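You operate a simulated robot arm through the tools that you are given. There is no shell and no other tool. Be economical: measure what you need, move in short steps, check, and stop when the job is done.

The job below is to be done with a simulated robot arm. You get a single attempt, and the scene is never put back.

Task
Swap the blue roll for the white roll.
Fine: raise the tension arm first, blue roll to the blue peg, arm down again at the end; the feeder stays switched off.
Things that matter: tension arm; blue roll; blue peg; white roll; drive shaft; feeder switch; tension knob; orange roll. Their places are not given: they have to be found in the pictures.

Only the result counts: the job must be done as asked and must still hold three seconds after the hand-in. Knocking over, shifting, dropping, spilling or breaking anything else fails it.

Robot
A 7-joint arm with a two-finger parallel gripper, fixed in place. Base frame: the origin is at the foot of the arm, x ahead of it, y to its left, z up. Lengths are in mm, angles in degrees, forces in N, time in s.
With the tool pointing down near the work surface it reaches from about 220 to 680 mm from the base axis. Its first joint turns from -66.0 to 66.0 degrees. Payload 2.4 kg.
Tool frame: the origin (TCP) lies between the finger pads and is the grasp point; the fingertips stand 30 mm ahead of it; z points along the fingers, y is the line along which they close. Largest opening 94 mm; finger width 28, thickness 10; the body of the gripper, 50 by 96 mm, starts 55 mm behind the TCP.
Orientation is that of the tool frame in the base frame, as a unit quaternion [w, x, y, z]. With the fingers straight down and closing along the base's y, the tool's x points along the base's -x, its y along +y and its z along -z.

Tools
- The arm moves only by the tool servo_tool. Its argument "deltas" is a list of rows, each a list of 7 numbers: the shift along the base's x, y, z in mm, then the turn, a rotation vector about the base's x, y, z in rad, then the opening, from 0 (shut) to 1 (fully open). In form: [[x, y, z, wx, wy, wz, hand], ...]. A call has 1 to 8 rows; each row shifts and turns the commanded pose from where the row before left it. Rows are played at 5 a second. More than 50 mm and 8.6 degrees between two rows, or a gripper value outside its range, and nothing of the call is played. A pose out of reach is approached as far as the arm can. The call stops where the force on the tool passes 70 N (or 10 N more than at its start, if that is more) or the arm is blocked; 0.2 s more then pass. The fingers move at their own pace (about 153 mm/s each) and stop on an object; they squeeze with about 31 N. The grip force told is the motor's: it shows also when the fingers shut on nothing. Time passes only in rows, and 0.2 s behind the last, so rows that do not move let the fingers close. It gives the time, the measured TCP pose, the force on the tool (base axes), the opening and the grip force at its end, in the units of the frame above (readings bear some noise).
- Cameras (640 x 400 px; columns grow to the right, rows downward): "scene" is fixed at [50.8, 488.6, 1445.8]; the picture's right is [-0.59, -0.81, 0.00], its down [-0.45, 0.33, -0.83] and it looks along [0.67, -0.49, -0.56] (base axes); focal length 300 px, centre (320, 200). "wrist" rides on the gripper at [-37, 0, -58] in the tool frame; the picture's right is [0.00, -1.00, 0.00], its down [0.97, 0.00, -0.24] and it looks along [0.24, 0.00, 0.97] (tool axes); focal length 218 px, centre (320, 200).
- grab_frame(camera): a new picture of that camera. It takes no simulated time.
- point_at(camera, pixels): there is no depth. For up to 12 entries [column, row, z] of the newest picture of that camera ("zoom" is the newest enlarged one), the place [x, y] in the base frame at which the ray of that pixel passes the height z, good to about 2 mm. It takes no simulated time.
- inspect(camera, box): a new picture of the part [left, top, right, bottom] of that camera's present view, enlarged. It takes no simulated time.
- close_job(): hands the job in; it is judged then, once.

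Go step by step. Measure first, check grasps and placings, and put right what went wrong. The budget is 80 turns and 34 pictures, counting those below and the enlarged ones. Unless the task says otherwise, let go and move clear before handing in, and close with one line.

The tools are called after ">>>" by a JSON object that holds its "api" and its "payload". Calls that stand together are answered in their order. servo_tool: Moves the arm, as the interface text tells. Its arguments: {"type":"object","properties":{"deltas":{"type":"array"}},"required":["deltas"]} The other tools are called the same way: grab_frame (camera) takes a picture; point_at (camera, pixels) gives the place at which the rays of pixels pass given heights; inspect (camera, box) takes an enlarged picture of a part of a camera's view; close_job () hands the job in.

At the start:

```text
clock: 0.0
eef_pos: [313.8, 119.1, 1288.3]
tool_rot: [0.0, 0.0, 1.0, 0.0]
contact_force: [0.8, 0.4, 0.2]
finger_gap: 93.7
grip_force: 0.0
```

scene: 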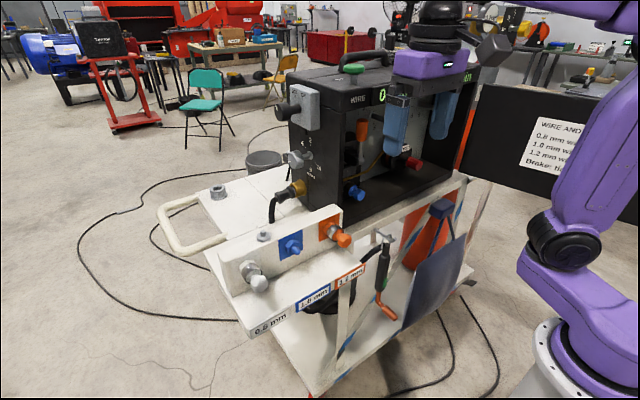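
wrist: 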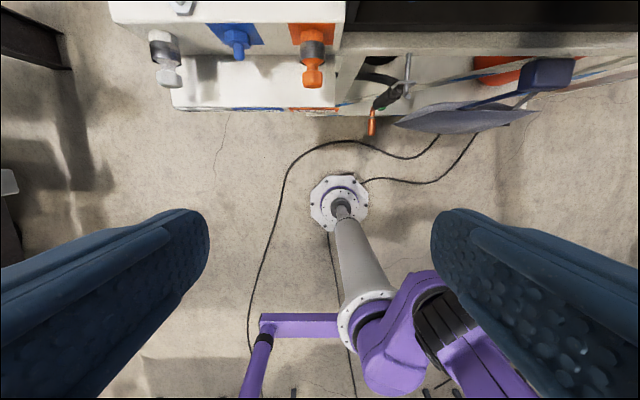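

The scene shows a welding feeder with a peg rack (white, blue, orange around pixels (255,275), (290,245), (338,235)) and the drive area near (355,150). I'll enlarge both areas.

>>> {"api": "inspect", "payload": {"camera": "scene", "box": [270, 60, 450, 210]}}

>>> {"api": "inspect", "payload": {"camera": "scene", "box": [200, 170, 400, 340]}}

```text
2.67 times, centred on (360, 135) of scene
```

zoom: 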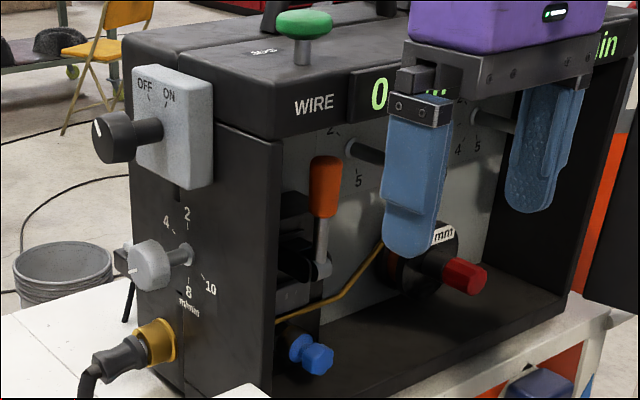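

```text
2.35 times, centred on (300, 255) of scene
```

zoom: 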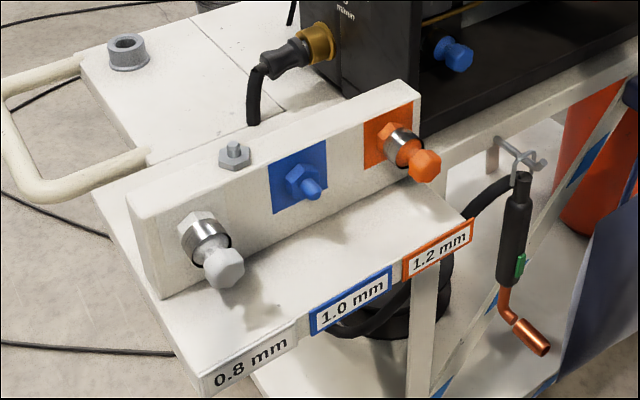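

Blue roll sits low at scene (352,193), white roll and orange roll sit on horizontal pegs facing the arm. I'll triangulate between the two cameras first.

>>> {"api": "point_at", "payload": {"camera": "scene", "pixels": [[356, 194, 1000], [356, 194, 1050], [260, 284, 1000], [260, 284, 1050], [296, 249, 1000], [296, 249, 1050], [344, 240, 1000], [344, 240, 1050], [262, 334, 957], [366, 262, 957], [362, 130, 1100], [362, 130, 1150]]}}

>>> {"api": "point_at", "payload": {"camera": "wrist", "pixels": [[168, 82, 1000], [168, 82, 1050], [237, 58, 1000], [237, 58, 1050], [312, 88, 1000], [312, 88, 1050], [175, 108, 957], [338, 108, 957]]}}

```text
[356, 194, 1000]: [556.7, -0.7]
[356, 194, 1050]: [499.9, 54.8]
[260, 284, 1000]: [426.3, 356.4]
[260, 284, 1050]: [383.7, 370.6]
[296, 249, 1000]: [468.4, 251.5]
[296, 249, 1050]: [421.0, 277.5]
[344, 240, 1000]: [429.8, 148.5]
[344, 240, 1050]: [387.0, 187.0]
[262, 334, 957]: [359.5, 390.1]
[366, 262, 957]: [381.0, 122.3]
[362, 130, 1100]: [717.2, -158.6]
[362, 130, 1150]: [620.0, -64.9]
```

```text
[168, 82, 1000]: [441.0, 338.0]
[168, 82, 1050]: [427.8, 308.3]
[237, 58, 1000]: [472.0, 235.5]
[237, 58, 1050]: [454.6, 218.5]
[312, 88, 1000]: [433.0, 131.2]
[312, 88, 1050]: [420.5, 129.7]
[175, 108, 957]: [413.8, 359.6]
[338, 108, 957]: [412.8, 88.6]
```

Peg row found: white about (445,350), blue peg about y 241, orange about y 132, all near z 983. Now I turn the tool to point along +x, to view the face straight on.

>>> {"api": "servo_tool", "payload": {"deltas": [[-5, 0, 0, 0, -0.143, 0, 1], [-5, 0, 0, 0, -0.143, 0, 1], [-5, 0, 0, 0, -0.143, 0, 1], [-5, 0, 0, 0, -0.143, 0, 1], [0, 0, 0, 0, -0.143, 0, 1], [0, 0, 0, 0, -0.143, 0, 1]]}}

>>> {"api": "servo_tool", "payload": {"deltas": [[0, -10, -20, 0, -0.143, 0, 1], [0, -10, -20, 0, -0.143, 0, 1], [0, -10, -20, 0, -0.143, 0, 1], [0, -10, -20, 0, -0.143, 0, 1], [0, -10, -20, 0, -0.1408, 0, 1], [0, 0, 0, 0, 0, 0, 1]]}}

>>> {"api": "grab_frame", "payload": {"camera": "wrist"}}

```text
clock: 1.4
eef_pos: [293.4, 118.7, 1289.7]
tool_rot: [0.417, 0.001, 0.909, 0.0]
contact_force: [0.3, -0.6, 0.3]
finger_gap: 94.0
grip_force: 0.0
```

```text
clock: 2.8
eef_pos: [319.4, 79.3, 1204.8]
tool_rot: [0.688, 0.01, 0.726, -0.01]
contact_force: [-1.6, 1.3, -1.0]
finger_gap: 94.1
grip_force: 0.2
out of reach, approached as far as the arm can: row 3, 4, 5
```

```text
29 pictures are left
```

wrist: 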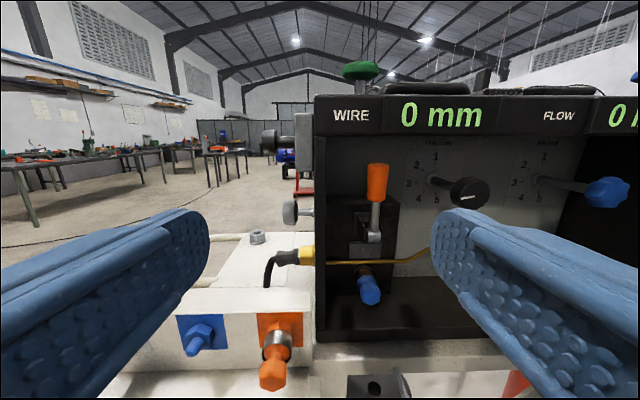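

The tool is nearly level; the tension arm's orange handle is at wrist (377,185), blue roll at (369,290). x was too close to the base, so I move forward, then view close up.

>>> {"api": "servo_tool", "payload": {"deltas": [[20, -10, -20, 0, 0, 0, 1], [20, -10, -20, 0, 0, 0, 1], [20, -10, -20, 0, 0, 0, 1], [0, 0, 0, 0, 0, 0, 1]]}}

>>> {"api": "grab_frame", "payload": {"camera": "wrist"}}

>>> {"api": "inspect", "payload": {"camera": "wrist", "box": [240, 80, 460, 300]}}

```text
clock: 3.8
eef_pos: [377.7, 47.7, 1143.2]
tool_rot: [0.689, 0.009, 0.725, -0.009]
contact_force: [-0.7, 0.1, -0.4]
finger_gap: 94.3
grip_force: 0.1
```

```text
28 pictures are left
```

wrist: 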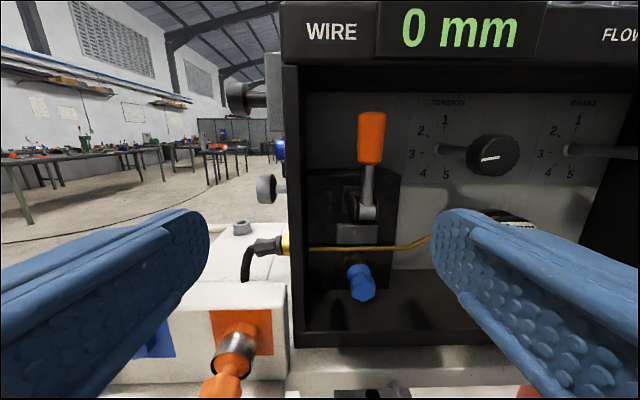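

```text
1.82 times, centred on (350, 190) of wrist
```

zoom: 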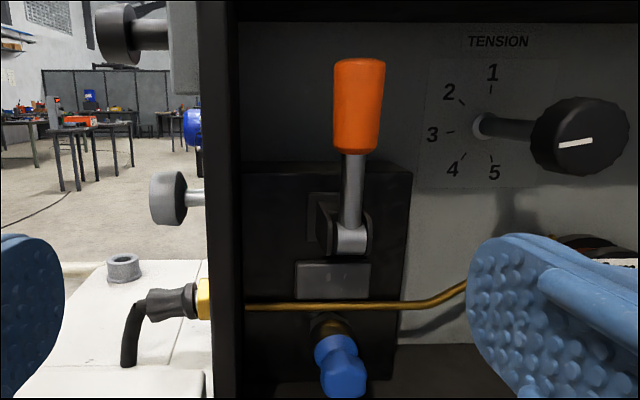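

The lever's orange handle stands upright (371,140) with a hinge at (366,210). I'll triangulate the lever and blue roll between the scene ray and this wrist ray.

>>> {"api": "point_at", "payload": {"camera": "wrist", "pixels": [[371, 138, 1180], [371, 138, 1200], [371, 138, 1220], [368, 212, 1140], [368, 212, 1120], [362, 283, 1050], [362, 283, 1030], [362, 283, 1010], [235, 335, 1020], [235, 335, 1000]]}}

>>> {"api": "grab_frame", "payload": {"camera": "scene"}}

```text
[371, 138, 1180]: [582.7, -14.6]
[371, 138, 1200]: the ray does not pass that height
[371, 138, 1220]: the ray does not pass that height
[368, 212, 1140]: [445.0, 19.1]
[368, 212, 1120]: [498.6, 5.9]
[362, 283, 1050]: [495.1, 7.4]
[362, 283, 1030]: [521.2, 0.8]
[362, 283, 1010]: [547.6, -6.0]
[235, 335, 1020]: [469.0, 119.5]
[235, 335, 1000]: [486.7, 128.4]
```

```text
26 pictures are left
```

scene: 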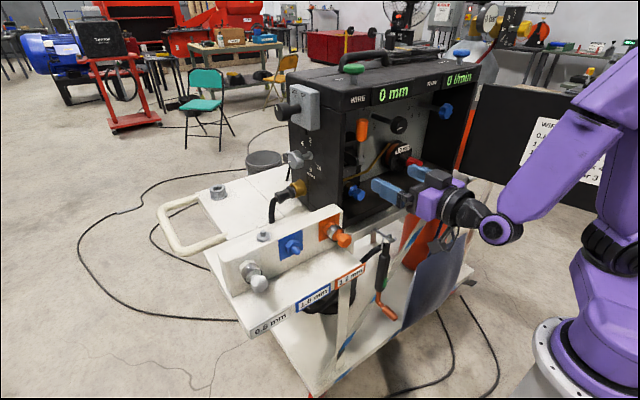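

Lever handle is around (570,-14,1175), hinge z about 1093, blue roll about (553,-5,1003). I need a clearer look at how the lever is hinged, so I enlarge the scene view.

>>> {"api": "inspect", "payload": {"camera": "scene", "box": [320, 105, 400, 215]}}

```text
3.64 times, centred on (360, 160) of scene
```

zoom: 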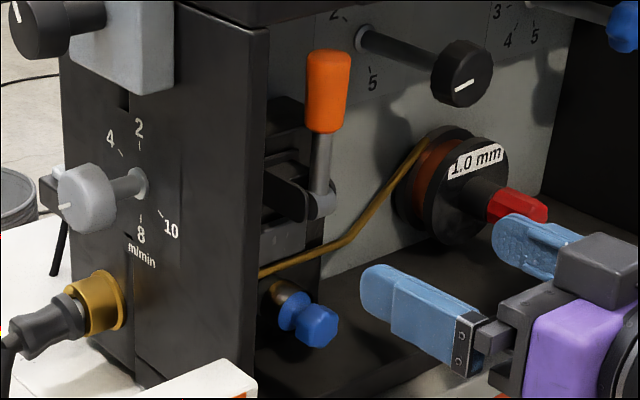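

The lever is a dark beam reaching forward to a pin, with the orange handle standing on its end. I straighten the tool's orientation, narrow the fingers, and go closer to look.

>>> {"api": "servo_tool", "payload": {"deltas": [[15, -15, 0, 0, -0.051, 0.0254, 0.65], [15, -15, 5, 0, 0, 0, 0.65], [15, -15, 5, 0, 0, 0, 0.65], [10, -15, 10, 0, 0, 0, 0.65], [0, 0, 0, 0, 0, 0, 0.65]]}}

>>> {"api": "grab_frame", "payload": {"camera": "wrist"}}

```text
clock: 5.0
eef_pos: [437.1, -6.9, 1166.1]
tool_rot: [0.707, 0.0, 0.707, -0.001]
contact_force: [0.0, -0.6, 0.7]
finger_gap: 61.0
grip_force: 0.0
out of reach, approached as far as the arm can: row 1
```

```text
24 pictures are left
```

wrist: 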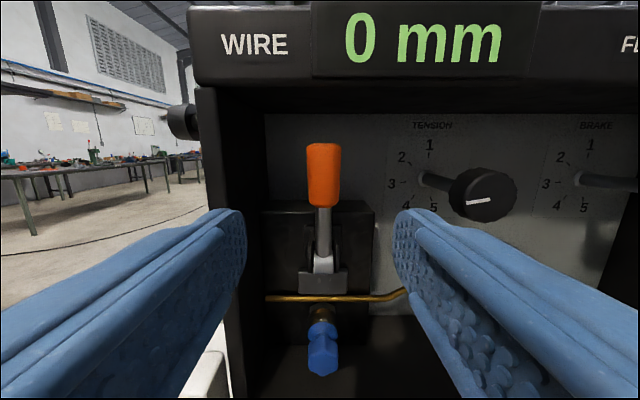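

>>> {"api": "inspect", "payload": {"camera": "wrist", "box": [240, 120, 400, 390]}}

>>> {"api": "point_at", "payload": {"camera": "wrist", "pixels": [[323, 175, 1175], [323, 175, 1165], [323, 265, 1110], [323, 265, 1090], [323, 350, 1020], [323, 350, 1010], [323, 350, 1000], [210, 300, 1100], [215, 390, 980], [323, 205, 1150]]}}

```text
1.48 times, centred on (320, 255) of wrist
```

zoom: 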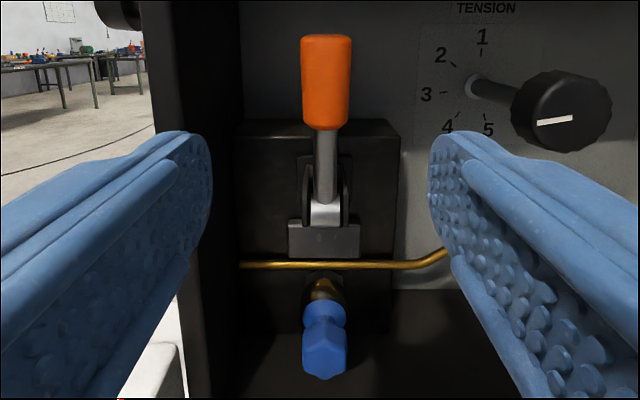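

```text
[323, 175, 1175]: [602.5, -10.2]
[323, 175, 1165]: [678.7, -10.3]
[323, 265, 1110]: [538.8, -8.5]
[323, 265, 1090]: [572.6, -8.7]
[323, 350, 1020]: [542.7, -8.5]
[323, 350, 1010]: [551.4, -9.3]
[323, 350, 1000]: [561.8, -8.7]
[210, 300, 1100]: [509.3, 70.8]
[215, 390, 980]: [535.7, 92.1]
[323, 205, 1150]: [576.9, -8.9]
```

The handle is at y≈-9, spanning roughly z 1150–1200 at x≈570. I advance with the fingers around it.

>>> {"api": "servo_tool", "payload": {"deltas": [[30, -1, 0, 0, 0, 0, 0.65], [30, -1, 0, 0, 0, 0, 0.65], [30, 0, 0, 0, 0, 0, 0.65], [15, 0, 0, 0, 0, 0, 0.65], [0, 0, 0, 0, 0, 0, 0.65]]}}

>>> {"api": "grab_frame", "payload": {"camera": "wrist"}}

```text
clock: 6.2
eef_pos: [542.9, -8.6, 1165.5]
tool_rot: [0.707, 0.001, 0.707, 0.0]
contact_force: [0.6, 0.1, 0.9]
finger_gap: 61.2
grip_force: 0.2
```

```text
22 pictures are left
```

wrist: 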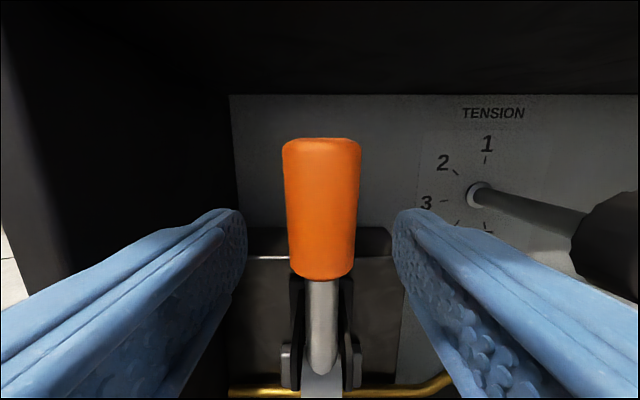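

The handle is centred between the fingers at (322,210). I advance a bit more and close.

>>> {"api": "servo_tool", "payload": {"deltas": [[12, 0, 3, 0, 0, 0, 0.65], [5, 0, 0, 0, 0, 0, 0.65], [0, 0, 0, 0, 0, 0, 0.2], [0, 0, 0, 0, 0, 0, 0.2], [0, 0, 0, 0, 0, 0, 0.2]]}}

>>> {"api": "servo_tool", "payload": {"deltas": [[0, 0, 3, 0, 0, 0, 0.2], [0, 0, 3, 0, 0, 0, 0.2], [0, 0, 0, 0, 0, 0, 0.2]]}}

```text
clock: 7.4
eef_pos: [558.5, -10.7, 1168.8]
tool_rot: [0.707, 0.001, 0.707, 0.0]
contact_force: [-1.0, -7.8, 0.9]
finger_gap: 29.7
grip_force: 45.7
```

```text
clock: 8.2
eef_pos: [558.3, -11.8, 1170.4]
tool_rot: [0.7, -0.001, 0.714, -0.001]
contact_force: [-12.4, -8.6, -30.9]
finger_gap: 28.7
grip_force: 45.1
```

Lifting 6 mm only built up 31 N, so pure lifting isn't the lever's free direction. I undo it and test a small pull toward -x.

>>> {"api": "servo_tool", "payload": {"deltas": [[0, -1.5, -6, 0, 0, 0, 0.2], [-4, 0, 0, 0, 0, 0, 0.2], [-4, 0, 0, 0, 0, 0, 0.2], [0, 0, 0, 0, 0, 0, 0.2]]}}

```text
clock: 9.2
eef_pos: [550.9, -10.2, 1170.1]
tool_rot: [0.708, -0.001, 0.707, 0.001]
contact_force: [15.5, -1.2, -8.7]
finger_gap: 28.4
grip_force: 45.1
```

The tool moved 8 mm back with just 15 N, so either it slid or the lever followed. I'll check in the picture.

>>> {"api": "grab_frame", "payload": {"camera": "wrist"}}

```text
21 pictures are left
```

wrist: 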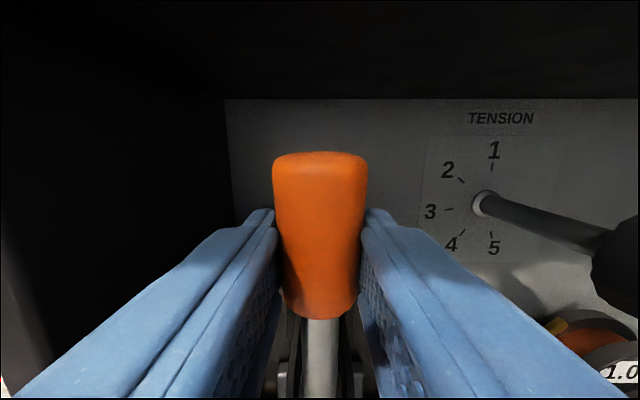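

The handle did follow (it got wider, 78→95 px, consistent with ~7 mm forward). Before committing, I test the other direction: back to the start and 8 mm beyond.

>>> {"api": "servo_tool", "payload": {"deltas": [[4, 0, 0, 0, 0, 0, 0.2], [4, 0, 0, 0, 0, 0, 0.2], [0, 0, 0, 0, 0, 0, 0.2]]}}

>>> {"api": "servo_tool", "payload": {"deltas": [[4, 0, 0, 0, 0, 0, 0.2], [4, 0, 0, 0, 0, 0, 0.2], [0, 0, 0, 0, 0, 0, 0.2]]}}

```text
clock: 10.0
eef_pos: [557.3, -9.2, 1170.2]
tool_rot: [0.708, -0.001, 0.706, 0.0]
contact_force: [-33.1, -0.6, 7.7]
finger_gap: 28.3
grip_force: 45.0
```

```text
clock: 10.5
eef_pos: [559.1, -11.1, 1169.3]
tool_rot: [0.708, -0.001, 0.706, 0.0]
contact_force: [-44.1, -2.7, 5.3]
finger_gap: 28.5
grip_force: 44.5
stopped in row 2: the force on the tool passed its limit (the readings are from after the stop); the commanded pose is now the measured one
```

Pushing back is blocked (44 N) while pulling is free, so the lever swings toward -x from a stop. I follow an arc around the pin for about 32°, watching forces.

>>> {"api": "servo_tool", "payload": {"deltas": [[-8, 1, -0.5, 0, 0, 0, 0.2], [-8, 0, -0.8, 0, 0, 0, 0.2], [-8, 0, -2, 0, 0, 0, 0.2], [-8, 0, -3, 0, 0, 0, 0.2], [0, 0, 0, 0, 0, 0, 0.2]]}}

>>> {"api": "grab_frame", "payload": {"camera": "wrist"}}

```text
clock: 11.7
eef_pos: [528.5, -9.5, 1164.3]
tool_rot: [0.711, 0.001, 0.704, 0.0]
contact_force: [11.4, -7.2, 14.0]
finger_gap: 28.0
grip_force: 44.9
```

```text
20 pictures are left
```

wrist: 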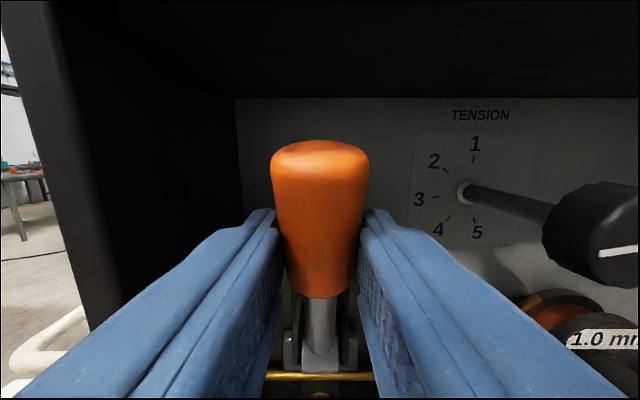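

The handle is following and tilting toward the camera. I check from the side with the scene camera how the mechanism is moving.

>>> {"api": "inspect", "payload": {"camera": "scene", "box": [320, 105, 400, 215]}}

```text
3.64 times, centred on (360, 160) of scene
```

zoom: 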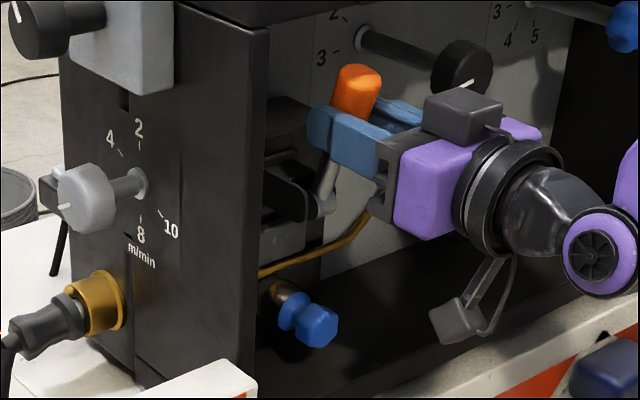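

The handle rotates about the pin at its base (pin unchanged at zoom (325,205)). I continue the arc.

>>> {"api": "servo_tool", "payload": {"deltas": [[-10.3, 0, -5, 0, 0, 0, 0.2], [-9.5, 0, -6.6, 0, 0, 0, 0.2], [-8.5, 0, -7.9, 0, 0, 0, 0.2], [0, 0, 0, 0, 0, 0, 0.2]]}}

>>> {"api": "servo_tool", "payload": {"deltas": [[-7.3, 0, -9, 0, 0, 0, 0.2], [-6, 0, -9.9, 0, 0, 0, 0.2], [0, 0, 0, 0, 0, 0, 0.2]]}}

>>> {"api": "inspect", "payload": {"camera": "scene", "box": [320, 105, 400, 215]}}

```text
clock: 12.7
eef_pos: [501.1, -10.6, 1144.0]
tool_rot: [0.71, 0.0, 0.704, 0.0]
contact_force: [7.4, -7.9, 16.7]
finger_gap: 28.1
grip_force: 44.6
```

```text
clock: 13.5
eef_pos: [486.7, -10.3, 1123.9]
tool_rot: [0.708, 0.0, 0.706, -0.001]
contact_force: [7.7, -10.3, 12.1]
finger_gap: 27.7
grip_force: 45.1
```

```text
3.64 times, centred on (360, 160) of scene
```

zoom: 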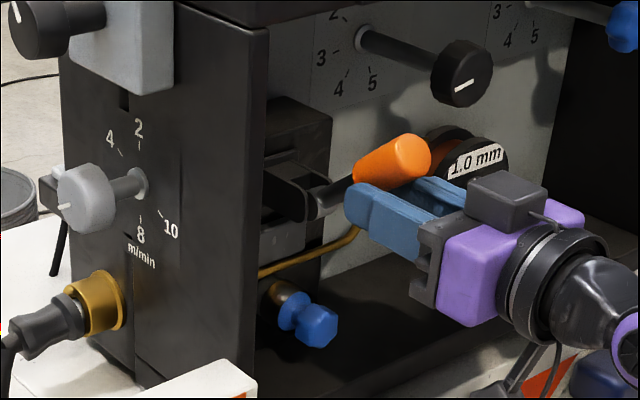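

The handle is now well forward and the rest looks unchanged from here. I check the shoe/beam from the wrist camera.

>>> {"api": "grab_frame", "payload": {"camera": "wrist"}}

```text
17 pictures are left
```

wrist: 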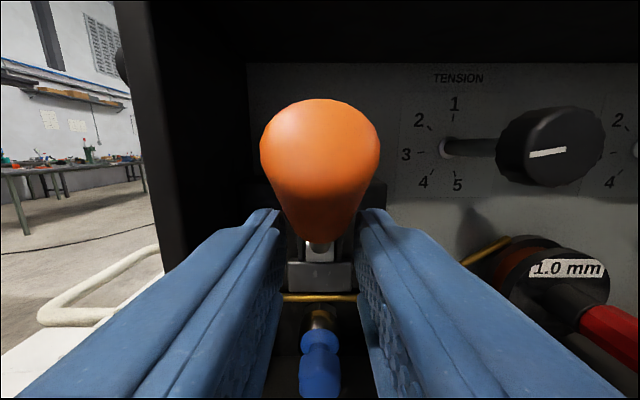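

The shoe at (322,275) hasn't moved; only the lever swings. Since upright is its starting end, I follow it to its other end stop.

>>> {"api": "servo_tool", "payload": {"deltas": [[-4.5, 0, -10.4, 0, 0, 0, 0.2], [-3, 0, -11, 0, 0, 0, 0.2], [0, 0, 0, 0, 0, 0, 0.2]]}}

>>> {"api": "servo_tool", "payload": {"deltas": [[-1, 0, -8, 0, 0, 0, 0.2], [0, 0, -8, 0, 0, 0, 0.2], [0, 0, 0, 0, 0, 0, 0.2]]}}

```text
clock: 14.3
eef_pos: [482.8, 0.6, 1112.0]
tool_rot: [0.706, -0.004, 0.708, -0.002]
contact_force: [0.7, 0.9, -3.0]
finger_gap: 18.2
grip_force: 0.1
out of reach, approached as far as the arm can: row 1, 2
```

```text
clock: 15.1
eef_pos: [486.6, 5.1, 1105.6]
tool_rot: [0.707, -0.002, 0.708, -0.002]
contact_force: [-0.2, -0.4, 0.2]
finger_gap: 19.0
grip_force: 0.0
out of reach, approached as far as the arm can: row 1, 2
```

The gap dropped to 18 mm: the handle slipped out, and the arm is at a reach limit here. I look at where things stand.

>>> {"api": "grab_frame", "payload": {"camera": "wrist"}}

>>> {"api": "inspect", "payload": {"camera": "scene", "box": [310, 95, 420, 215]}}

```text
16 pictures are left
```

wrist: 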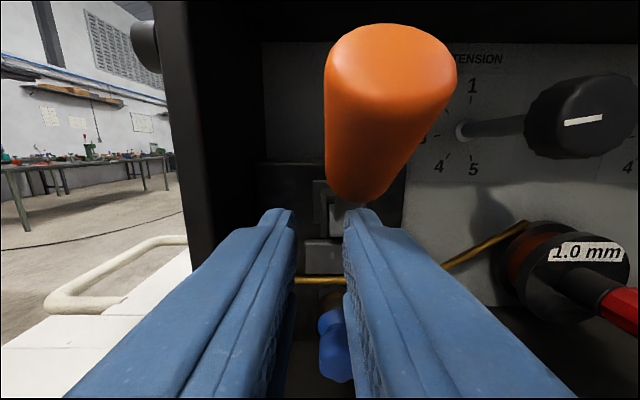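

```text
3.33 times, centred on (365, 155) of scene
```

zoom: 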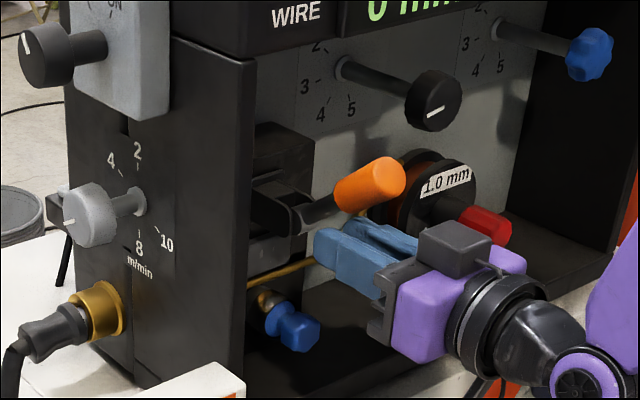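

The lever stays by itself at roughly 60° forward. I go around and press lightly on it from above to check whether this is its end stop.

>>> {"api": "servo_tool", "payload": {"deltas": [[0, 25, 0, 0, 0, 0, 0.2], [0, 25, 10, 0, 0, 0, 0.2], [0, 0, 35, 0, 0, 0, 0], [0, 0, 35, 0, 0, 0, 0], [0, -30, 0, 0, 0, 0, 0], [5, -35, 0, 0, 0, 0, 0], [0, 0, 0, 0, 0, 0, 0]]}}

>>> {"api": "grab_frame", "payload": {"camera": "wrist"}}

```text
clock: 16.7
eef_pos: [489.2, -10.4, 1186.7]
tool_rot: [0.707, -0.002, 0.707, 0.0]
contact_force: [-0.2, -0.7, 0.2]
finger_gap: 0.1
grip_force: 30.7
```

```text
14 pictures are left
```

wrist: 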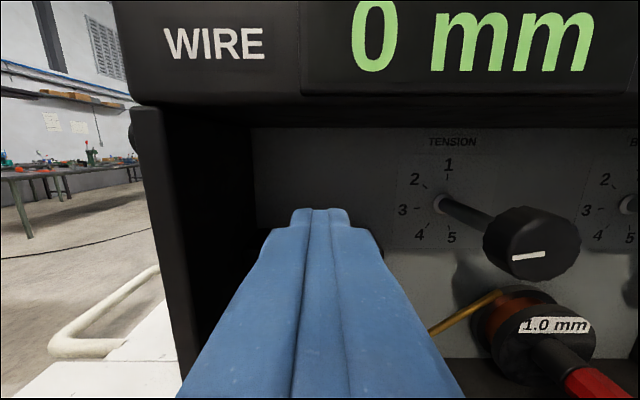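

The closed fingers are above the lever at z 1187. I lower in small steps until contact.

>>> {"api": "servo_tool", "payload": {"deltas": [[0, 0, -8, 0, 0, 0, 0], [0, 0, -8, 0, 0, 0, 0], [0, 0, -5, 0, 0, 0, 0], [0, 0, 0, 0, 0, 0, 0]]}}

>>> {"api": "servo_tool", "payload": {"deltas": [[0, 0, -5, 0, 0, 0, 0], [0, 0, -5, 0, 0, 0, 0], [0, 0, -5, 0, 0, 0, 0], [0, 0, 0, 0, 0, 0, 0]]}}

```text
clock: 17.7
eef_pos: [491.9, -8.4, 1165.4]
tool_rot: [0.707, -0.002, 0.707, 0.002]
contact_force: [-0.1, 0.1, 0.7]
finger_gap: 0.1
grip_force: 31.4
```

```text
clock: 18.7
eef_pos: [490.0, -9.3, 1155.2]
tool_rot: [0.713, 0.0, 0.701, 0.001]
contact_force: [-9.1, 0.2, 39.1]
finger_gap: 0.0
grip_force: 31.5
```

39 N without giving way: this is the lever's end stop, so the arm is at its far (released) end. I retreat along the proven left-hand path and drop below the lever toward the blue roll.

>>> {"api": "servo_tool", "payload": {"deltas": [[0, 0, 25, 0, 0, 0, 0], [0, 35, 10, 0, 0, 0, 0], [-3, 30, 0, 0, 0, 0, 0], [0, 0, -35, 0, 0, 0, 0], [0, 0, -35, 0, 0, 0, 0], [5, 0, -35, 0, 0, 0, 0], [5, 0, -25, 0, 0, 0, 0], [0, 0, 0, 0, 0, 0, 0]]}}

```text
clock: 20.5
eef_pos: [500.5, 57.9, 1058.2]
tool_rot: [0.707, -0.002, 0.707, -0.002]
contact_force: [-1.0, 0.6, -0.5]
finger_gap: 0.0
grip_force: 30.7
```

All clear so far. I shift across to the roll's y, lower further and open the fingers.

>>> {"api": "servo_tool", "payload": {"deltas": [[0, -22, -10, 0, 0, 0, 0], [0, -22, -10, 0, 0, 0, 0], [0, -22, -10, 0, 0, 0, 0.3], [0, 0, -10, 0, 0, 0, 0.6], [0, 0, 0, 0, 0, 0, 0.6]]}}

>>> {"api": "grab_frame", "payload": {"camera": "wrist"}}

```text
clock: 21.7
eef_pos: [530.2, 29.1, 1059.1]
tool_rot: [0.707, -0.001, 0.707, -0.004]
contact_force: [-6.5, -12.0, 5.9]
finger_gap: 49.7
grip_force: 0.0
out of reach, approached as far as the arm can: row 1, 2, 3, 4
```

```text
13 pictures are left
```

wrist: 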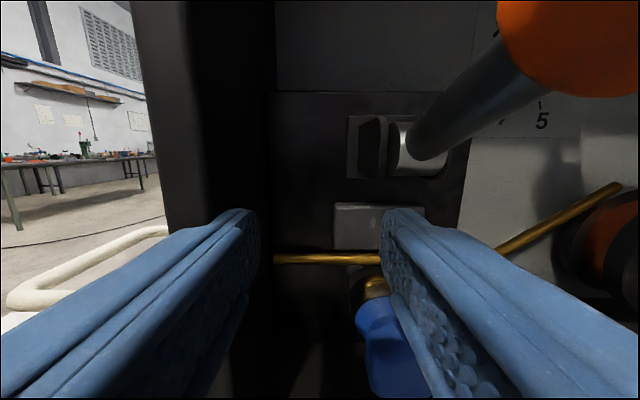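

The level tool can't get there: the arm ended at (530,29,1059), out of reach and touching the wall edge. I back off and pitch the fingers about 25° downward, which brings the wrist higher into reach.

>>> {"api": "servo_tool", "payload": {"deltas": [[-15, 5, 10, 0, 0, 0, 0.5], [-20, 20, 15, 0, 0, 0, 0], [-5, 10, 10, 0, 0, 0, 0], [0, 0, 0, 0, 0.145, 0, 0], [0, 0, 0, 0, 0.145, 0, 0], [0, 0, 0, 0, 0.146, 0, 0], [0, 0, 0, 0, 0, 0, 0]]}}

```text
clock: 23.3
eef_pos: [490.6, 64.5, 1093.8]
tool_rot: [0.538, -0.001, 0.843, 0.001]
contact_force: [0.8, -0.2, -0.3]
finger_gap: 0.0
grip_force: 30.5
```

Pitched to 25° without contact. I descend diagonally to just in front of the blue roll.

>>> {"api": "servo_tool", "payload": {"deltas": [[-5, -5, -25, 0, 0, 0, 0], [0, -10, -25, 0, 0, 0, 0], [0, -15, -25, 0, 0, 0, 0], [0, -20, 0, 0, 0, 0, 0], [0, -23, 0, 0, 0, 0, 0.3], [0, 0, 0, 0, 0, 0, 0.55], [0, 0, 0, 0, 0, 0, 0.55]]}}

>>> {"api": "grab_frame", "payload": {"camera": "wrist"}}

```text
clock: 24.9
eef_pos: [484.6, -8.1, 1017.4]
tool_rot: [0.538, -0.001, 0.843, 0.0]
contact_force: [-0.1, 1.1, -0.6]
finger_gap: 51.8
grip_force: 0.1
```

```text
12 pictures are left
```

wrist: 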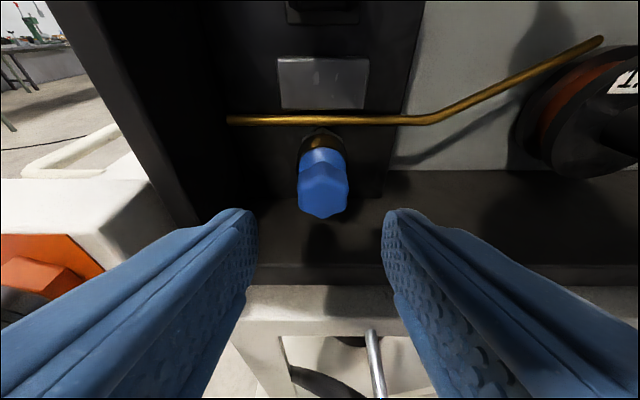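

Reached: blue roll hex at (323,187), nicely centred. I compute its position.

>>> {"api": "point_at", "payload": {"camera": "wrist", "pixels": [[323, 196, 1005], [323, 196, 1000], [323, 215, 990], [323, 178, 1018], [323, 152, 1005], [322, 90, 1060], [300, 272, 957]]}}

```text
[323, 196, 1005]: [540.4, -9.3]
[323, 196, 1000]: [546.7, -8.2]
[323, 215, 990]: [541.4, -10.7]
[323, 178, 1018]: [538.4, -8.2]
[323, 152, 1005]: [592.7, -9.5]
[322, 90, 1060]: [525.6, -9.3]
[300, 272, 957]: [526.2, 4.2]
```

Hex front face is at x≈540, axis y≈-9, z≈1004. I advance so the pads take the hex, then close.

>>> {"api": "servo_tool", "payload": {"deltas": [[0, -1, -10, 0, 0, 0, 0.55], [20, 0, 0, 0, 0, 0, 0.55], [20, 0, 0, 0, 0, 0, 0.55], [17, 0, -2, 0, 0, 0, 0.55], [0, 0, 0, 0, 0, 0, 0.55], [0, 0, 0, 0, 0, 0, 0.2], [0, 0, 0, 0, 0, 0, 0.2], [0, 0, 0, 0, 0, 0, 0.2]]}}

>>> {"api": "grab_frame", "payload": {"camera": "wrist"}}

```text
clock: 26.7
eef_pos: [542.6, -8.9, 1006.4]
tool_rot: [0.538, -0.001, 0.843, 0.0]
contact_force: [0.2, -0.1, -0.2]
finger_gap: 29.7
grip_force: 30.6
```

```text
11 pictures are left
```

wrist: 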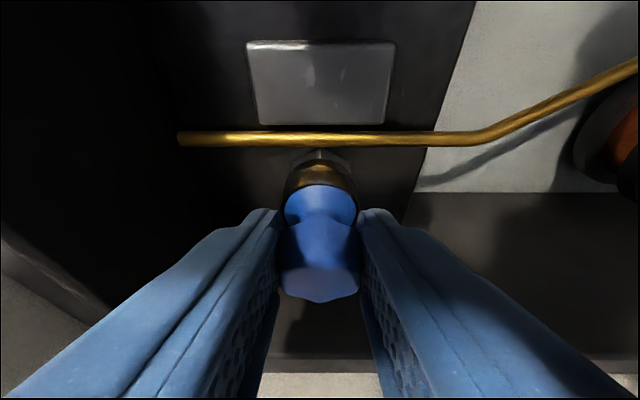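

The blue roll is held (gap 29.7, no side force). I pull gently along -x and watch the force for the tension arm's release.

>>> {"api": "servo_tool", "payload": {"deltas": [[-5, 0, 0, 0, 0, 0, 0.2], [-5, 0, 0, 0, 0, 0, 0.2], [0, 0, 0, 0, 0, 0, 0.2]]}}

```text
clock: 27.5
eef_pos: [532.7, -11.1, 1008.1]
tool_rot: [0.538, -0.002, 0.843, 0.001]
contact_force: [-0.4, -1.8, 0.2]
finger_gap: 29.5
grip_force: 30.9
```

No resistance. I pull on to x≈490 and then look.

>>> {"api": "servo_tool", "payload": {"deltas": [[-8, 1, -1, 0, 0, 0, 0.2], [-8, 0, 0, 0, 0, 0, 0.2], [-8, 0, 0, 0, 0, 0, 0.2], [-8, 0, 0, 0, 0, 0, 0.2], [-8, 0, 0, 0, 0, 0, 0.2], [0, 0, 0, 0, 0, 0, 0.2]]}}

>>> {"api": "grab_frame", "payload": {"camera": "wrist"}}

```text
clock: 28.9
eef_pos: [493.0, -7.1, 1008.0]
tool_rot: [0.536, -0.001, 0.844, -0.001]
contact_force: [0.0, -0.4, 0.2]
finger_gap: 29.7
grip_force: 31.2
```

```text
10 pictures are left
```

wrist: 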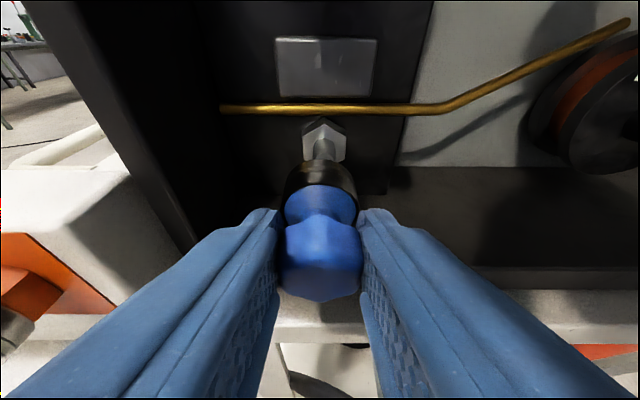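

The blue roll is drawn about 50 mm, the bare shaft and nut show at (324,142). I pull it a little more before moving sideways and up on the left.

>>> {"api": "servo_tool", "payload": {"deltas": [[-8, 0, 0, 0, 0, 0, 0.2], [-8, 0, 0, 0, 0, 0, 0.2], [-4, 0, 0, 0, 0, 0, 0.2], [0, 0, 0, 0, 0, 0, 0.2]]}}

```text
clock: 29.9
eef_pos: [477.0, -4.4, 1010.8]
tool_rot: [0.536, -0.003, 0.844, -0.003]
contact_force: [-0.7, 0.3, -0.7]
finger_gap: 29.8
grip_force: 30.9
out of reach, approached as far as the arm can: row 2
```

Pulled 66 mm in total, roll clear of the shaft. I move left past the lever, then up over the orange roll.

>>> {"api": "servo_tool", "payload": {"deltas": [[0, 25, 0, 0, 0, 0, 0.2], [0, 25, 5, 0, 0, 0, 0.2], [0, 10, 30, 0, 0, 0, 0.2], [0, 15, 30, 0, 0, 0, 0.2], [-10, 40, 10, 0, 0, 0, 0.2], [-10, 45, 0, 0, 0, 0, 0.2], [-15, 45, 0, 0, 0, 0, 0.2], [0, 0, 0, 0, 0, 0, 0.2]]}}

>>> {"api": "servo_tool", "payload": {"deltas": [[-15, 30, -20, 0, 0, 0, 0.2], [-15, 10, -20, 0, 0, 0, 0.2], [0, 0, 0, 0, 0, 0, 0.2]]}}

>>> {"api": "grab_frame", "payload": {"camera": "wrist"}}

```text
clock: 31.7
eef_pos: [440.6, 199.1, 1083.4]
tool_rot: [0.538, -0.001, 0.843, 0.001]
contact_force: [-0.4, 0.5, -1.1]
finger_gap: 29.8
grip_force: 31.0
```

```text
clock: 32.5
eef_pos: [409.5, 240.4, 1044.3]
tool_rot: [0.537, -0.001, 0.844, 0.001]
contact_force: [0.4, -0.4, -0.5]
finger_gap: 29.6
grip_force: 31.1
```

```text
9 pictures are left
```

wrist: 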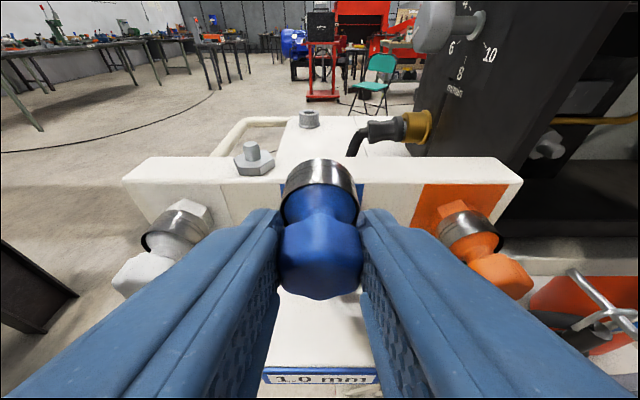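

The held roll (320,240) hides the blue peg, between white at (150,260) and orange at (490,260). I enlarge the scene view to triangulate the row precisely.

>>> {"api": "inspect", "payload": {"camera": "scene", "box": [220, 205, 380, 305]}}

>>> {"api": "point_at", "payload": {"camera": "wrist", "pixels": [[135, 278, 985], [135, 278, 975], [508, 282, 985], [508, 282, 975], [190, 213, 985], [458, 213, 985], [320, 280, 1042], [123, 180, 1015], [522, 180, 1015], [320, 372, 957]]}}

```text
4.00 times, centred on (300, 255) of scene
```

zoom: 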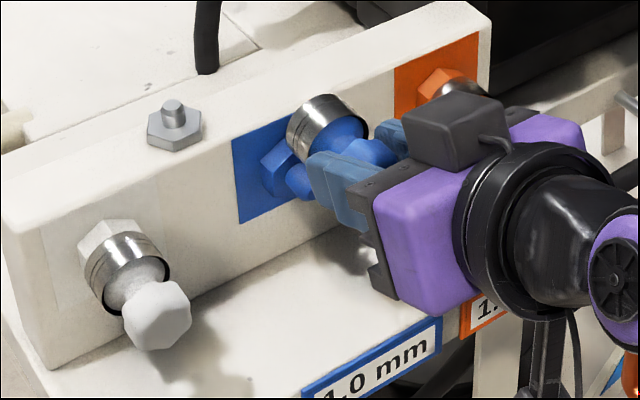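

```text
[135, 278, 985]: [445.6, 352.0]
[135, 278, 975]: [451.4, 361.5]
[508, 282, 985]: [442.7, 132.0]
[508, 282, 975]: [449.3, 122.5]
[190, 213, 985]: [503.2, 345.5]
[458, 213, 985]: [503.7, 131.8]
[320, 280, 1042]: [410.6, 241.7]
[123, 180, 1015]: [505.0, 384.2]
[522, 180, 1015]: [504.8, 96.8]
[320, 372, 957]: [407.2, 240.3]
```

>>> {"api": "point_at", "payload": {"camera": "zoom", "pixels": [[163, 326, 985], [163, 326, 990], [163, 326, 980], [299, 184, 985], [299, 184, 990], [299, 184, 980], [276, 172, 985], [98, 244, 985], [135, 268, 1005], [437, 92, 985]]}}

```text
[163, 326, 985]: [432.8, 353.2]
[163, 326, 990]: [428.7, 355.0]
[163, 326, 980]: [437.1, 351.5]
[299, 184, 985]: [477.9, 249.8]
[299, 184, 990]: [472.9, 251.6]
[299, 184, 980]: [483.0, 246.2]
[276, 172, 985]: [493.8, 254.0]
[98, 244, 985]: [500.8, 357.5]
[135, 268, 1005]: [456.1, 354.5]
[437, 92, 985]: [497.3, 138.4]
```

Estimates disagree by a few mm (peg z 975–985). I move the held roll between white and blue, lower, for a more frontal view of both pegs.

>>> {"api": "servo_tool", "payload": {"deltas": [[-5, 28, -10, 0, 0, 0, 0.2], [-5, 28, -20, 0, 0, 0, 0.2], [0, 0, -10, 0, 0, 0, 0.2], [0, 0, 0, 0, 0, 0, 0.2]]}}

>>> {"api": "grab_frame", "payload": {"camera": "wrist"}}

```text
clock: 33.5
eef_pos: [400.5, 296.4, 1005.7]
tool_rot: [0.537, -0.001, 0.843, 0.001]
contact_force: [-0.3, -0.7, -0.9]
finger_gap: 29.8
grip_force: 30.6
```

```text
7 pictures are left
```

wrist: 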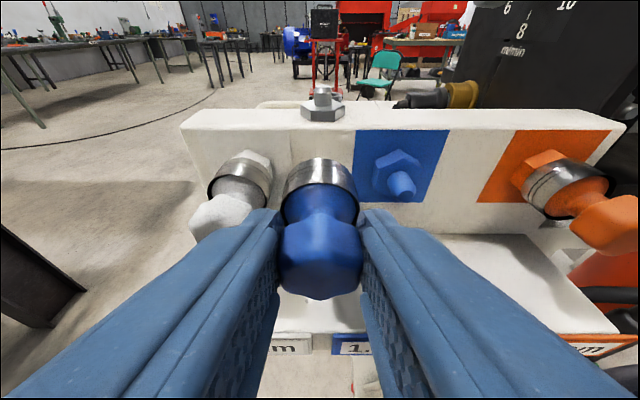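

Now the blue peg shows clearly: nut (397,176), tip (402,184). I intersect these with the plate geometry.

>>> {"api": "point_at", "payload": {"camera": "wrist", "pixels": [[480, 234, 957], [402, 184, 985], [402, 184, 980], [402, 184, 975], [396, 176, 985], [396, 176, 980], [396, 176, 975], [222, 222, 985], [222, 222, 980], [222, 222, 975], [596, 225, 985], [320, 262, 1005]]}}

```text
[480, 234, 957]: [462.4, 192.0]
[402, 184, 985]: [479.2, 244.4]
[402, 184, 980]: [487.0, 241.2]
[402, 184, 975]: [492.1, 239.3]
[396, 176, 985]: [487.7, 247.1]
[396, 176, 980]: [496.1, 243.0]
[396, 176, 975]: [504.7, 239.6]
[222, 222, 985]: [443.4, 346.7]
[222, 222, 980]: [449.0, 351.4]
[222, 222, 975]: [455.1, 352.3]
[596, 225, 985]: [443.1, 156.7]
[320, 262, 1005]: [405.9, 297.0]
```

Combining views, the blue peg axis is about y 242, z 984, tip x≈479. I line up in front of it.

>>> {"api": "servo_tool", "payload": {"deltas": [[0, -27, 0, 0, 0, 0, 0.2], [0, -27, 0, 0, 0, 0, 0.2], [0, -0.5, -10, 0, 0, 0, 0.2], [0, 0, -9, 0, 0, 0, 0.2], [0, 0, 0, 0, 0, 0, 0.2]]}}

>>> {"api": "inspect", "payload": {"camera": "scene", "box": [250, 215, 350, 280]}}

```text
clock: 34.7
eef_pos: [402.5, 241.2, 986.4]
tool_rot: [0.538, -0.001, 0.843, 0.001]
contact_force: [0.6, 0.1, -1.1]
finger_gap: 29.7
grip_force: 31.0
```

```text
6.15 times, centred on (300, 248) of scene
```

zoom: 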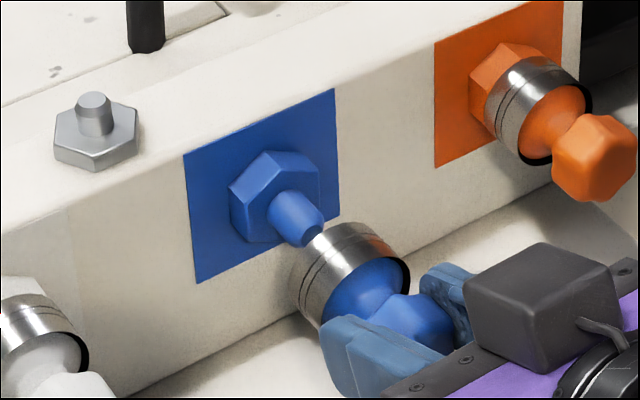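

Excellent view: peg tip at zoom (310,232), the held roll's ring around (352,274), nearly in line. I check numerically.

>>> {"api": "point_at", "payload": {"camera": "zoom", "pixels": [[310, 231, 985], [310, 231, 980], [310, 231, 990], [274, 197, 985], [352, 274, 985], [372, 288, 985], [332, 262, 985], [508, 94, 985], [541, 110, 985], [540, 110, 980], [597, 165, 985]]}}

```text
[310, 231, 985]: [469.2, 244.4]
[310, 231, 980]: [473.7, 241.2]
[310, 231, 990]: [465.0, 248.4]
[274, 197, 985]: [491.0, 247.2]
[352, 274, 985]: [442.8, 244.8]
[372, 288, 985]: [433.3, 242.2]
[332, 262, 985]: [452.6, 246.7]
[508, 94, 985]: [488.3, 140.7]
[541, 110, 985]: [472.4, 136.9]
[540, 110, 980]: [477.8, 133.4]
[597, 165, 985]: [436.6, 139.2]
```

Ring and peg agree within about 1–2 mm. I insert slowly.

>>> {"api": "servo_tool", "payload": {"deltas": [[6, 0, 0, 0, 0, 0, 0.2], [6, 0, 0, 0, 0, 0, 0.2], [5, 0, 0, 0, 0, 0, 0.2], [5, 0, 0, 0, 0, 0, 0.2], [0, 0, 0, 0, 0, 0, 0.2]]}}

```text
clock: 35.9
eef_pos: [422.6, 241.1, 986.1]
tool_rot: [0.537, -0.002, 0.843, 0.001]
contact_force: [0.7, -0.5, -0.3]
finger_gap: 29.9
grip_force: 30.8
```

>>> {"api": "servo_tool", "payload": {"deltas": [[4, 0, 0, 0, 0, 0, 0.2], [4, 0, 0, 0, 0, 0, 0.2], [4, 0, 0, 0, 0, 0, 0.2], [0, 0, 0, 0, 0, 0, 0.2]]}}

```text
clock: 36.9
eef_pos: [434.4, 240.4, 986.6]
tool_rot: [0.538, -0.001, 0.843, 0.001]
contact_force: [-3.4, -5.6, -2.0]
finger_gap: 29.7
grip_force: 30.8
```

Light contact of 6 N to -y, so the roll is riding on the peg. I ease over slightly and go on.

>>> {"api": "servo_tool", "payload": {"deltas": [[2, -1, -0.5, 0, 0, 0, 0.2], [3, -0.5, 0, 0, 0, 0, 0.2], [3, 0, 0, 0, 0, 0, 0.2], [3, 0, 0, 0, 0, 0, 0.2], [0, 0, 0, 0, 0, 0, 0.2]]}}

```text
clock: 38.1
eef_pos: [441.5, 241.1, 985.1]
tool_rot: [0.536, -0.004, 0.844, 0.001]
contact_force: [-58.9, -8.7, 8.8]
finger_gap: 30.1
grip_force: 30.8
```

59 N at x 441.5, which matches the seated position of the neighbouring rolls (hex front ≈437). I relax the push and check the picture before letting go.

>>> {"api": "servo_tool", "payload": {"deltas": [[-4, 0, 0, 0, 0, 0, 0.2], [0, 0, 0, 0, 0, 0, 0.2]]}}

>>> {"api": "inspect", "payload": {"camera": "scene", "box": [245, 215, 345, 280]}}

```text
clock: 38.7
eef_pos: [440.5, 239.7, 984.9]
tool_rot: [0.536, -0.002, 0.844, 0.001]
contact_force: [-25.7, 3.8, -5.5]
finger_gap: 29.8
grip_force: 30.5
```

```text
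6.15 times, centred on (295, 248) of scene
```

zoom: 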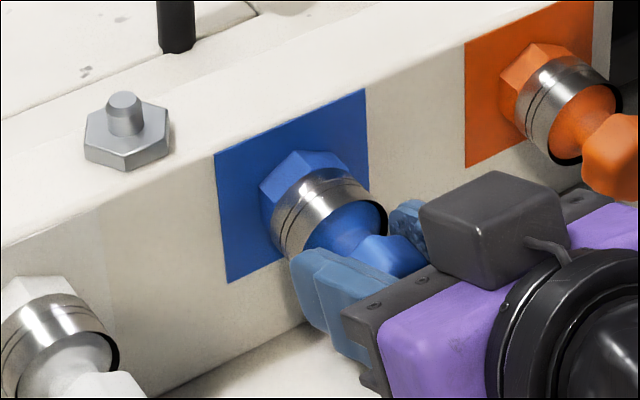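

The blue roll sits flush against its nut like the others. I release, back straight out, and move over to the white roll (about 108 mm left).

>>> {"api": "servo_tool", "payload": {"deltas": [[-1.5, 0, 0, 0, 0, 0, 0.3], [0, 0, 0, 0, 0, 0, 0.5], [0, 0, 0, 0, 0, 0, 0.55], [-20, 0, 0, 0, 0, 0, 0.55], [-30, 0, 5, 0, 0, 0, 0.55], [-15, 0, 5, 0, 0, 0, 0.55], [0, 40, 0, 0, 0, 0, 0.55], [0, 0, 0, 0, 0, 0, 0.55]]}}

>>> {"api": "servo_tool", "payload": {"deltas": [[0, 40, 0, 0, 0, 0, 0.55], [0, 30, 0, 0, 0, 0, 0.55], [0, 0, 0, 0, 0, 0, 0.55]]}}

>>> {"api": "grab_frame", "payload": {"camera": "wrist"}}

```text
clock: 40.5
eef_pos: [375.3, 280.5, 994.8]
tool_rot: [0.538, -0.001, 0.843, 0.001]
contact_force: [0.5, 1.1, 0.4]
finger_gap: 51.7
grip_force: 0.0
```

```text
clock: 41.3
eef_pos: [373.9, 349.8, 995.0]
tool_rot: [0.538, -0.001, 0.843, 0.0]
contact_force: [0.7, 0.5, -0.2]
finger_gap: 51.7
grip_force: 0.1
```

```text
4 pictures are left
```

wrist: 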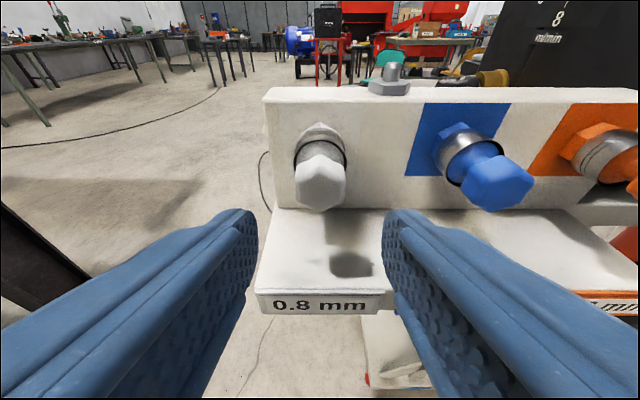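

The white hex is exactly centred at (320,190), so y≈350. I go in at the same depth and height as for blue, and close.

>>> {"api": "servo_tool", "payload": {"deltas": [[10, 0, -5, 0, 0, 0, 0.55], [20, 0, -5, 0, 0, 0, 0.55], [20, 0, 0, 0, 0, 0, 0.55], [16, 0, 0, 0, 0, 0, 0.55], [0, 0, 0, 0, 0, 0, 0.55], [0, 0, 0, 0, 0, 0, 0.2], [0, 0, 0, 0, 0, 0, 0.2], [0, 0, 0, 0, 0, 0, 0.2]]}}

```text
clock: 43.1
eef_pos: [439.7, 351.8, 985.3]
tool_rot: [0.538, -0.001, 0.843, 0.0]
contact_force: [-9.0, -7.5, -0.2]
finger_gap: 29.9
grip_force: 31.0
```

Gripped (gap 29.9). I pull it straight out 60 mm, then lift.

>>> {"api": "servo_tool", "payload": {"deltas": [[-6, 0, 0, 0, 0, 0, 0.2], [-10, 0, 0, 0, 0, 0, 0.2], [-12, 0, 0, 0, 0, 0, 0.2], [-15, 0, 0, 0, 0, 0, 0.2], [-17, 0, 0, 0, 0, 0, 0.2], [0, 0, 30, 0, 0, 0, 0.2], [0, 0, 40, 0, 0, 0, 0.2], [0, 0, 0, 0, 0, 0, 0.2]]}}

>>> {"api": "servo_tool", "payload": {"deltas": [[10, -45, 10, 0, 0, 0, 0.2], [15, -45, 10, 0, 0, 0, 0.2], [15, -45, 5, 0, 0, 0, 0.2], [15, -45, 0, 0, 0, 0, 0.2], [20, -45, 0, 0, 0, 0, 0.2], [15, -45, 0, 0, 0, 0, 0.2], [7, -25, 0, 0, 0, 0, 0.2], [0, 0, 0, 0, 0, 0, 0.2]]}}

```text
clock: 44.9
eef_pos: [380.1, 348.2, 1057.8]
tool_rot: [0.537, -0.002, 0.844, 0.001]
contact_force: [-0.3, 0.3, -0.4]
finger_gap: 29.9
grip_force: 31.1
```

```text
clock: 46.7
eef_pos: [477.9, 52.7, 1082.5]
tool_rot: [0.537, 0.0, 0.844, 0.0]
contact_force: [-0.1, -0.1, -1.2]
finger_gap: 29.5
grip_force: 30.7
```

The white roll is out and held. I retrace the extraction path down to the front of the drive shaft.

>>> {"api": "servo_tool", "payload": {"deltas": [[0, 5, -30, 0, 0, 0, 0.2], [0, -5, -30, 0, 0, 0, 0.2], [0, -10, -14, 0, 0, 0, 0.2], [1, -25, 0, 0, 0, 0, 0.2], [1, -25, 0, 0, 0, 0, 0.2], [0, 0, 0, 0, 0, 0, 0.2], [0, 0, 0, 0, 0, 0, 0.2]]}}

```text
clock: 48.3
eef_pos: [480.2, -3.7, 1010.2]
tool_rot: [0.536, -0.002, 0.844, -0.003]
contact_force: [-0.8, -0.3, -1.2]
finger_gap: 29.6
grip_force: 30.9
```

At (480,-4,1010). I trim to the shaft axis (y -9, z 1006.4) as measured when gripping blue.

>>> {"api": "servo_tool", "payload": {"deltas": [[6, -5.2, -3.8, 0, 0, 0, 0.2], [0, 0, 0, 0, 0, 0, 0.2], [0, 0, 0, 0, 0, 0, 0.2]]}}

>>> {"api": "grab_frame", "payload": {"camera": "wrist"}}

```text
clock: 49.1
eef_pos: [487.4, -7.4, 1006.7]
tool_rot: [0.537, -0.001, 0.844, -0.004]
contact_force: [0.1, -0.5, -0.2]
finger_gap: 29.6
grip_force: 31.1
out of reach, approached as far as the arm can: row 1
```

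```text
3 pictures are left
```

wrist: 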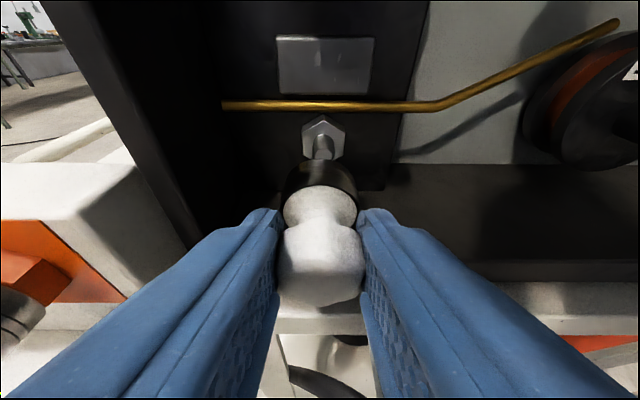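

The view matches the one from extraction, with the shaft lined up behind the roll at (323,140). I insert slowly.

>>> {"api": "servo_tool", "payload": {"deltas": [[6, -1, 0, 0, 0, 0, 0.2], [6, -0.5, 0, 0, 0, 0, 0.2], [6, 0, 0, 0, 0, 0, 0.2], [5, 0, 0, 0, 0, 0, 0.2], [0, 0, 0, 0, 0, 0, 0.2]]}}

>>> {"api": "servo_tool", "payload": {"deltas": [[5, 0, 0, 0, 0, 0, 0.2], [5, 0, 0, 0, 0, 0, 0.2], [5, 0, 0, 0, 0, 0, 0.2], [0, 0, 0, 0, 0, 0, 0.2]]}}

```text
clock: 50.3
eef_pos: [510.5, -8.7, 1006.6]
tool_rot: [0.537, -0.001, 0.844, 0.001]
contact_force: [-0.2, -0.1, -1.2]
finger_gap: 29.7
grip_force: 31.3
```

```text
clock: 51.3
eef_pos: [526.6, -7.7, 1006.8]
tool_rot: [0.538, -0.002, 0.843, 0.001]
contact_force: [-0.8, 0.5, -1.6]
finger_gap: 29.8
grip_force: 31.6
```

>>> {"api": "servo_tool", "payload": {"deltas": [[5, -0.5, 0, 0, 0, 0, 0.2], [4, 0, 0, 0, 0, 0, 0.2], [3, 0, 0, 0, 0, 0, 0.2], [3, 0, 0, 0, 0, 0, 0.2], [3, 0, 0, 0, 0, 0, 0.2], [0, 0, 0, 0, 0, 0, 0.2]]}}

```text
clock: 52.7
eef_pos: [542.9, -9.1, 1006.3]
tool_rot: [0.537, -0.001, 0.843, 0.001]
contact_force: [-2.3, -2.6, -1.8]
finger_gap: 29.8
grip_force: 31.0
```

No resistance until 542.9, blue's seated depth. I push 3 mm more to feel the end stop.

>>> {"api": "servo_tool", "payload": {"deltas": [[2, 0, 0, 0, 0, 0, 0.2], [2, 0, 0, 0, 0, 0, 0.2], [0, 0, 0, 0, 0, 0, 0.2]]}}

```text
clock: 53.5
eef_pos: [546.0, -7.8, 1007.7]
tool_rot: [0.536, -0.001, 0.844, 0.001]
contact_force: [-30.3, -2.0, 6.7]
finger_gap: 29.8
grip_force: 30.9
```

Solid stop at 546: the white roll is seated. I release and back out.

>>> {"api": "servo_tool", "payload": {"deltas": [[-3, 0, -1, 0, 0, 0, 0.3], [0, 0, 0, 0, 0, 0, 0.5], [0, 0, 0, 0, 0, 0, 0.55], [-15, 0, 0, 0, 0, 0, 0.55], [-20, 0, 0, 0, 0, 0, 0.55], [-18, 0, 4, 0, 0, 0, 0.4], [0, 0, 0, 0, 0, 0, 0.1]]}}

>>> {"api": "grab_frame", "payload": {"camera": "wrist"}}

```text
clock: 55.1
eef_pos: [492.7, -9.2, 1011.7]
tool_rot: [0.538, -0.001, 0.843, -0.001]
contact_force: [-0.9, -0.1, 0.3]
finger_gap: 9.1
grip_force: 0.1
```

```text
2 pictures are left
```

wrist: 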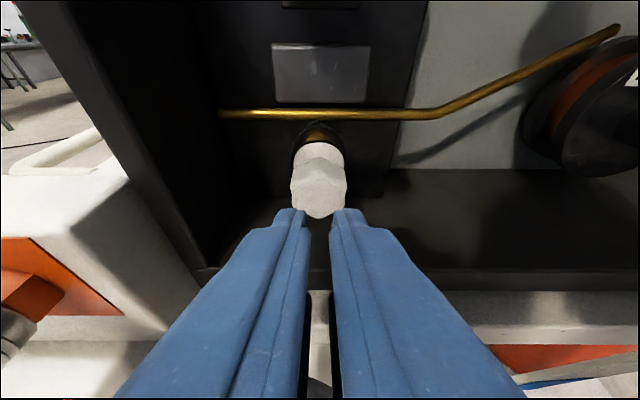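

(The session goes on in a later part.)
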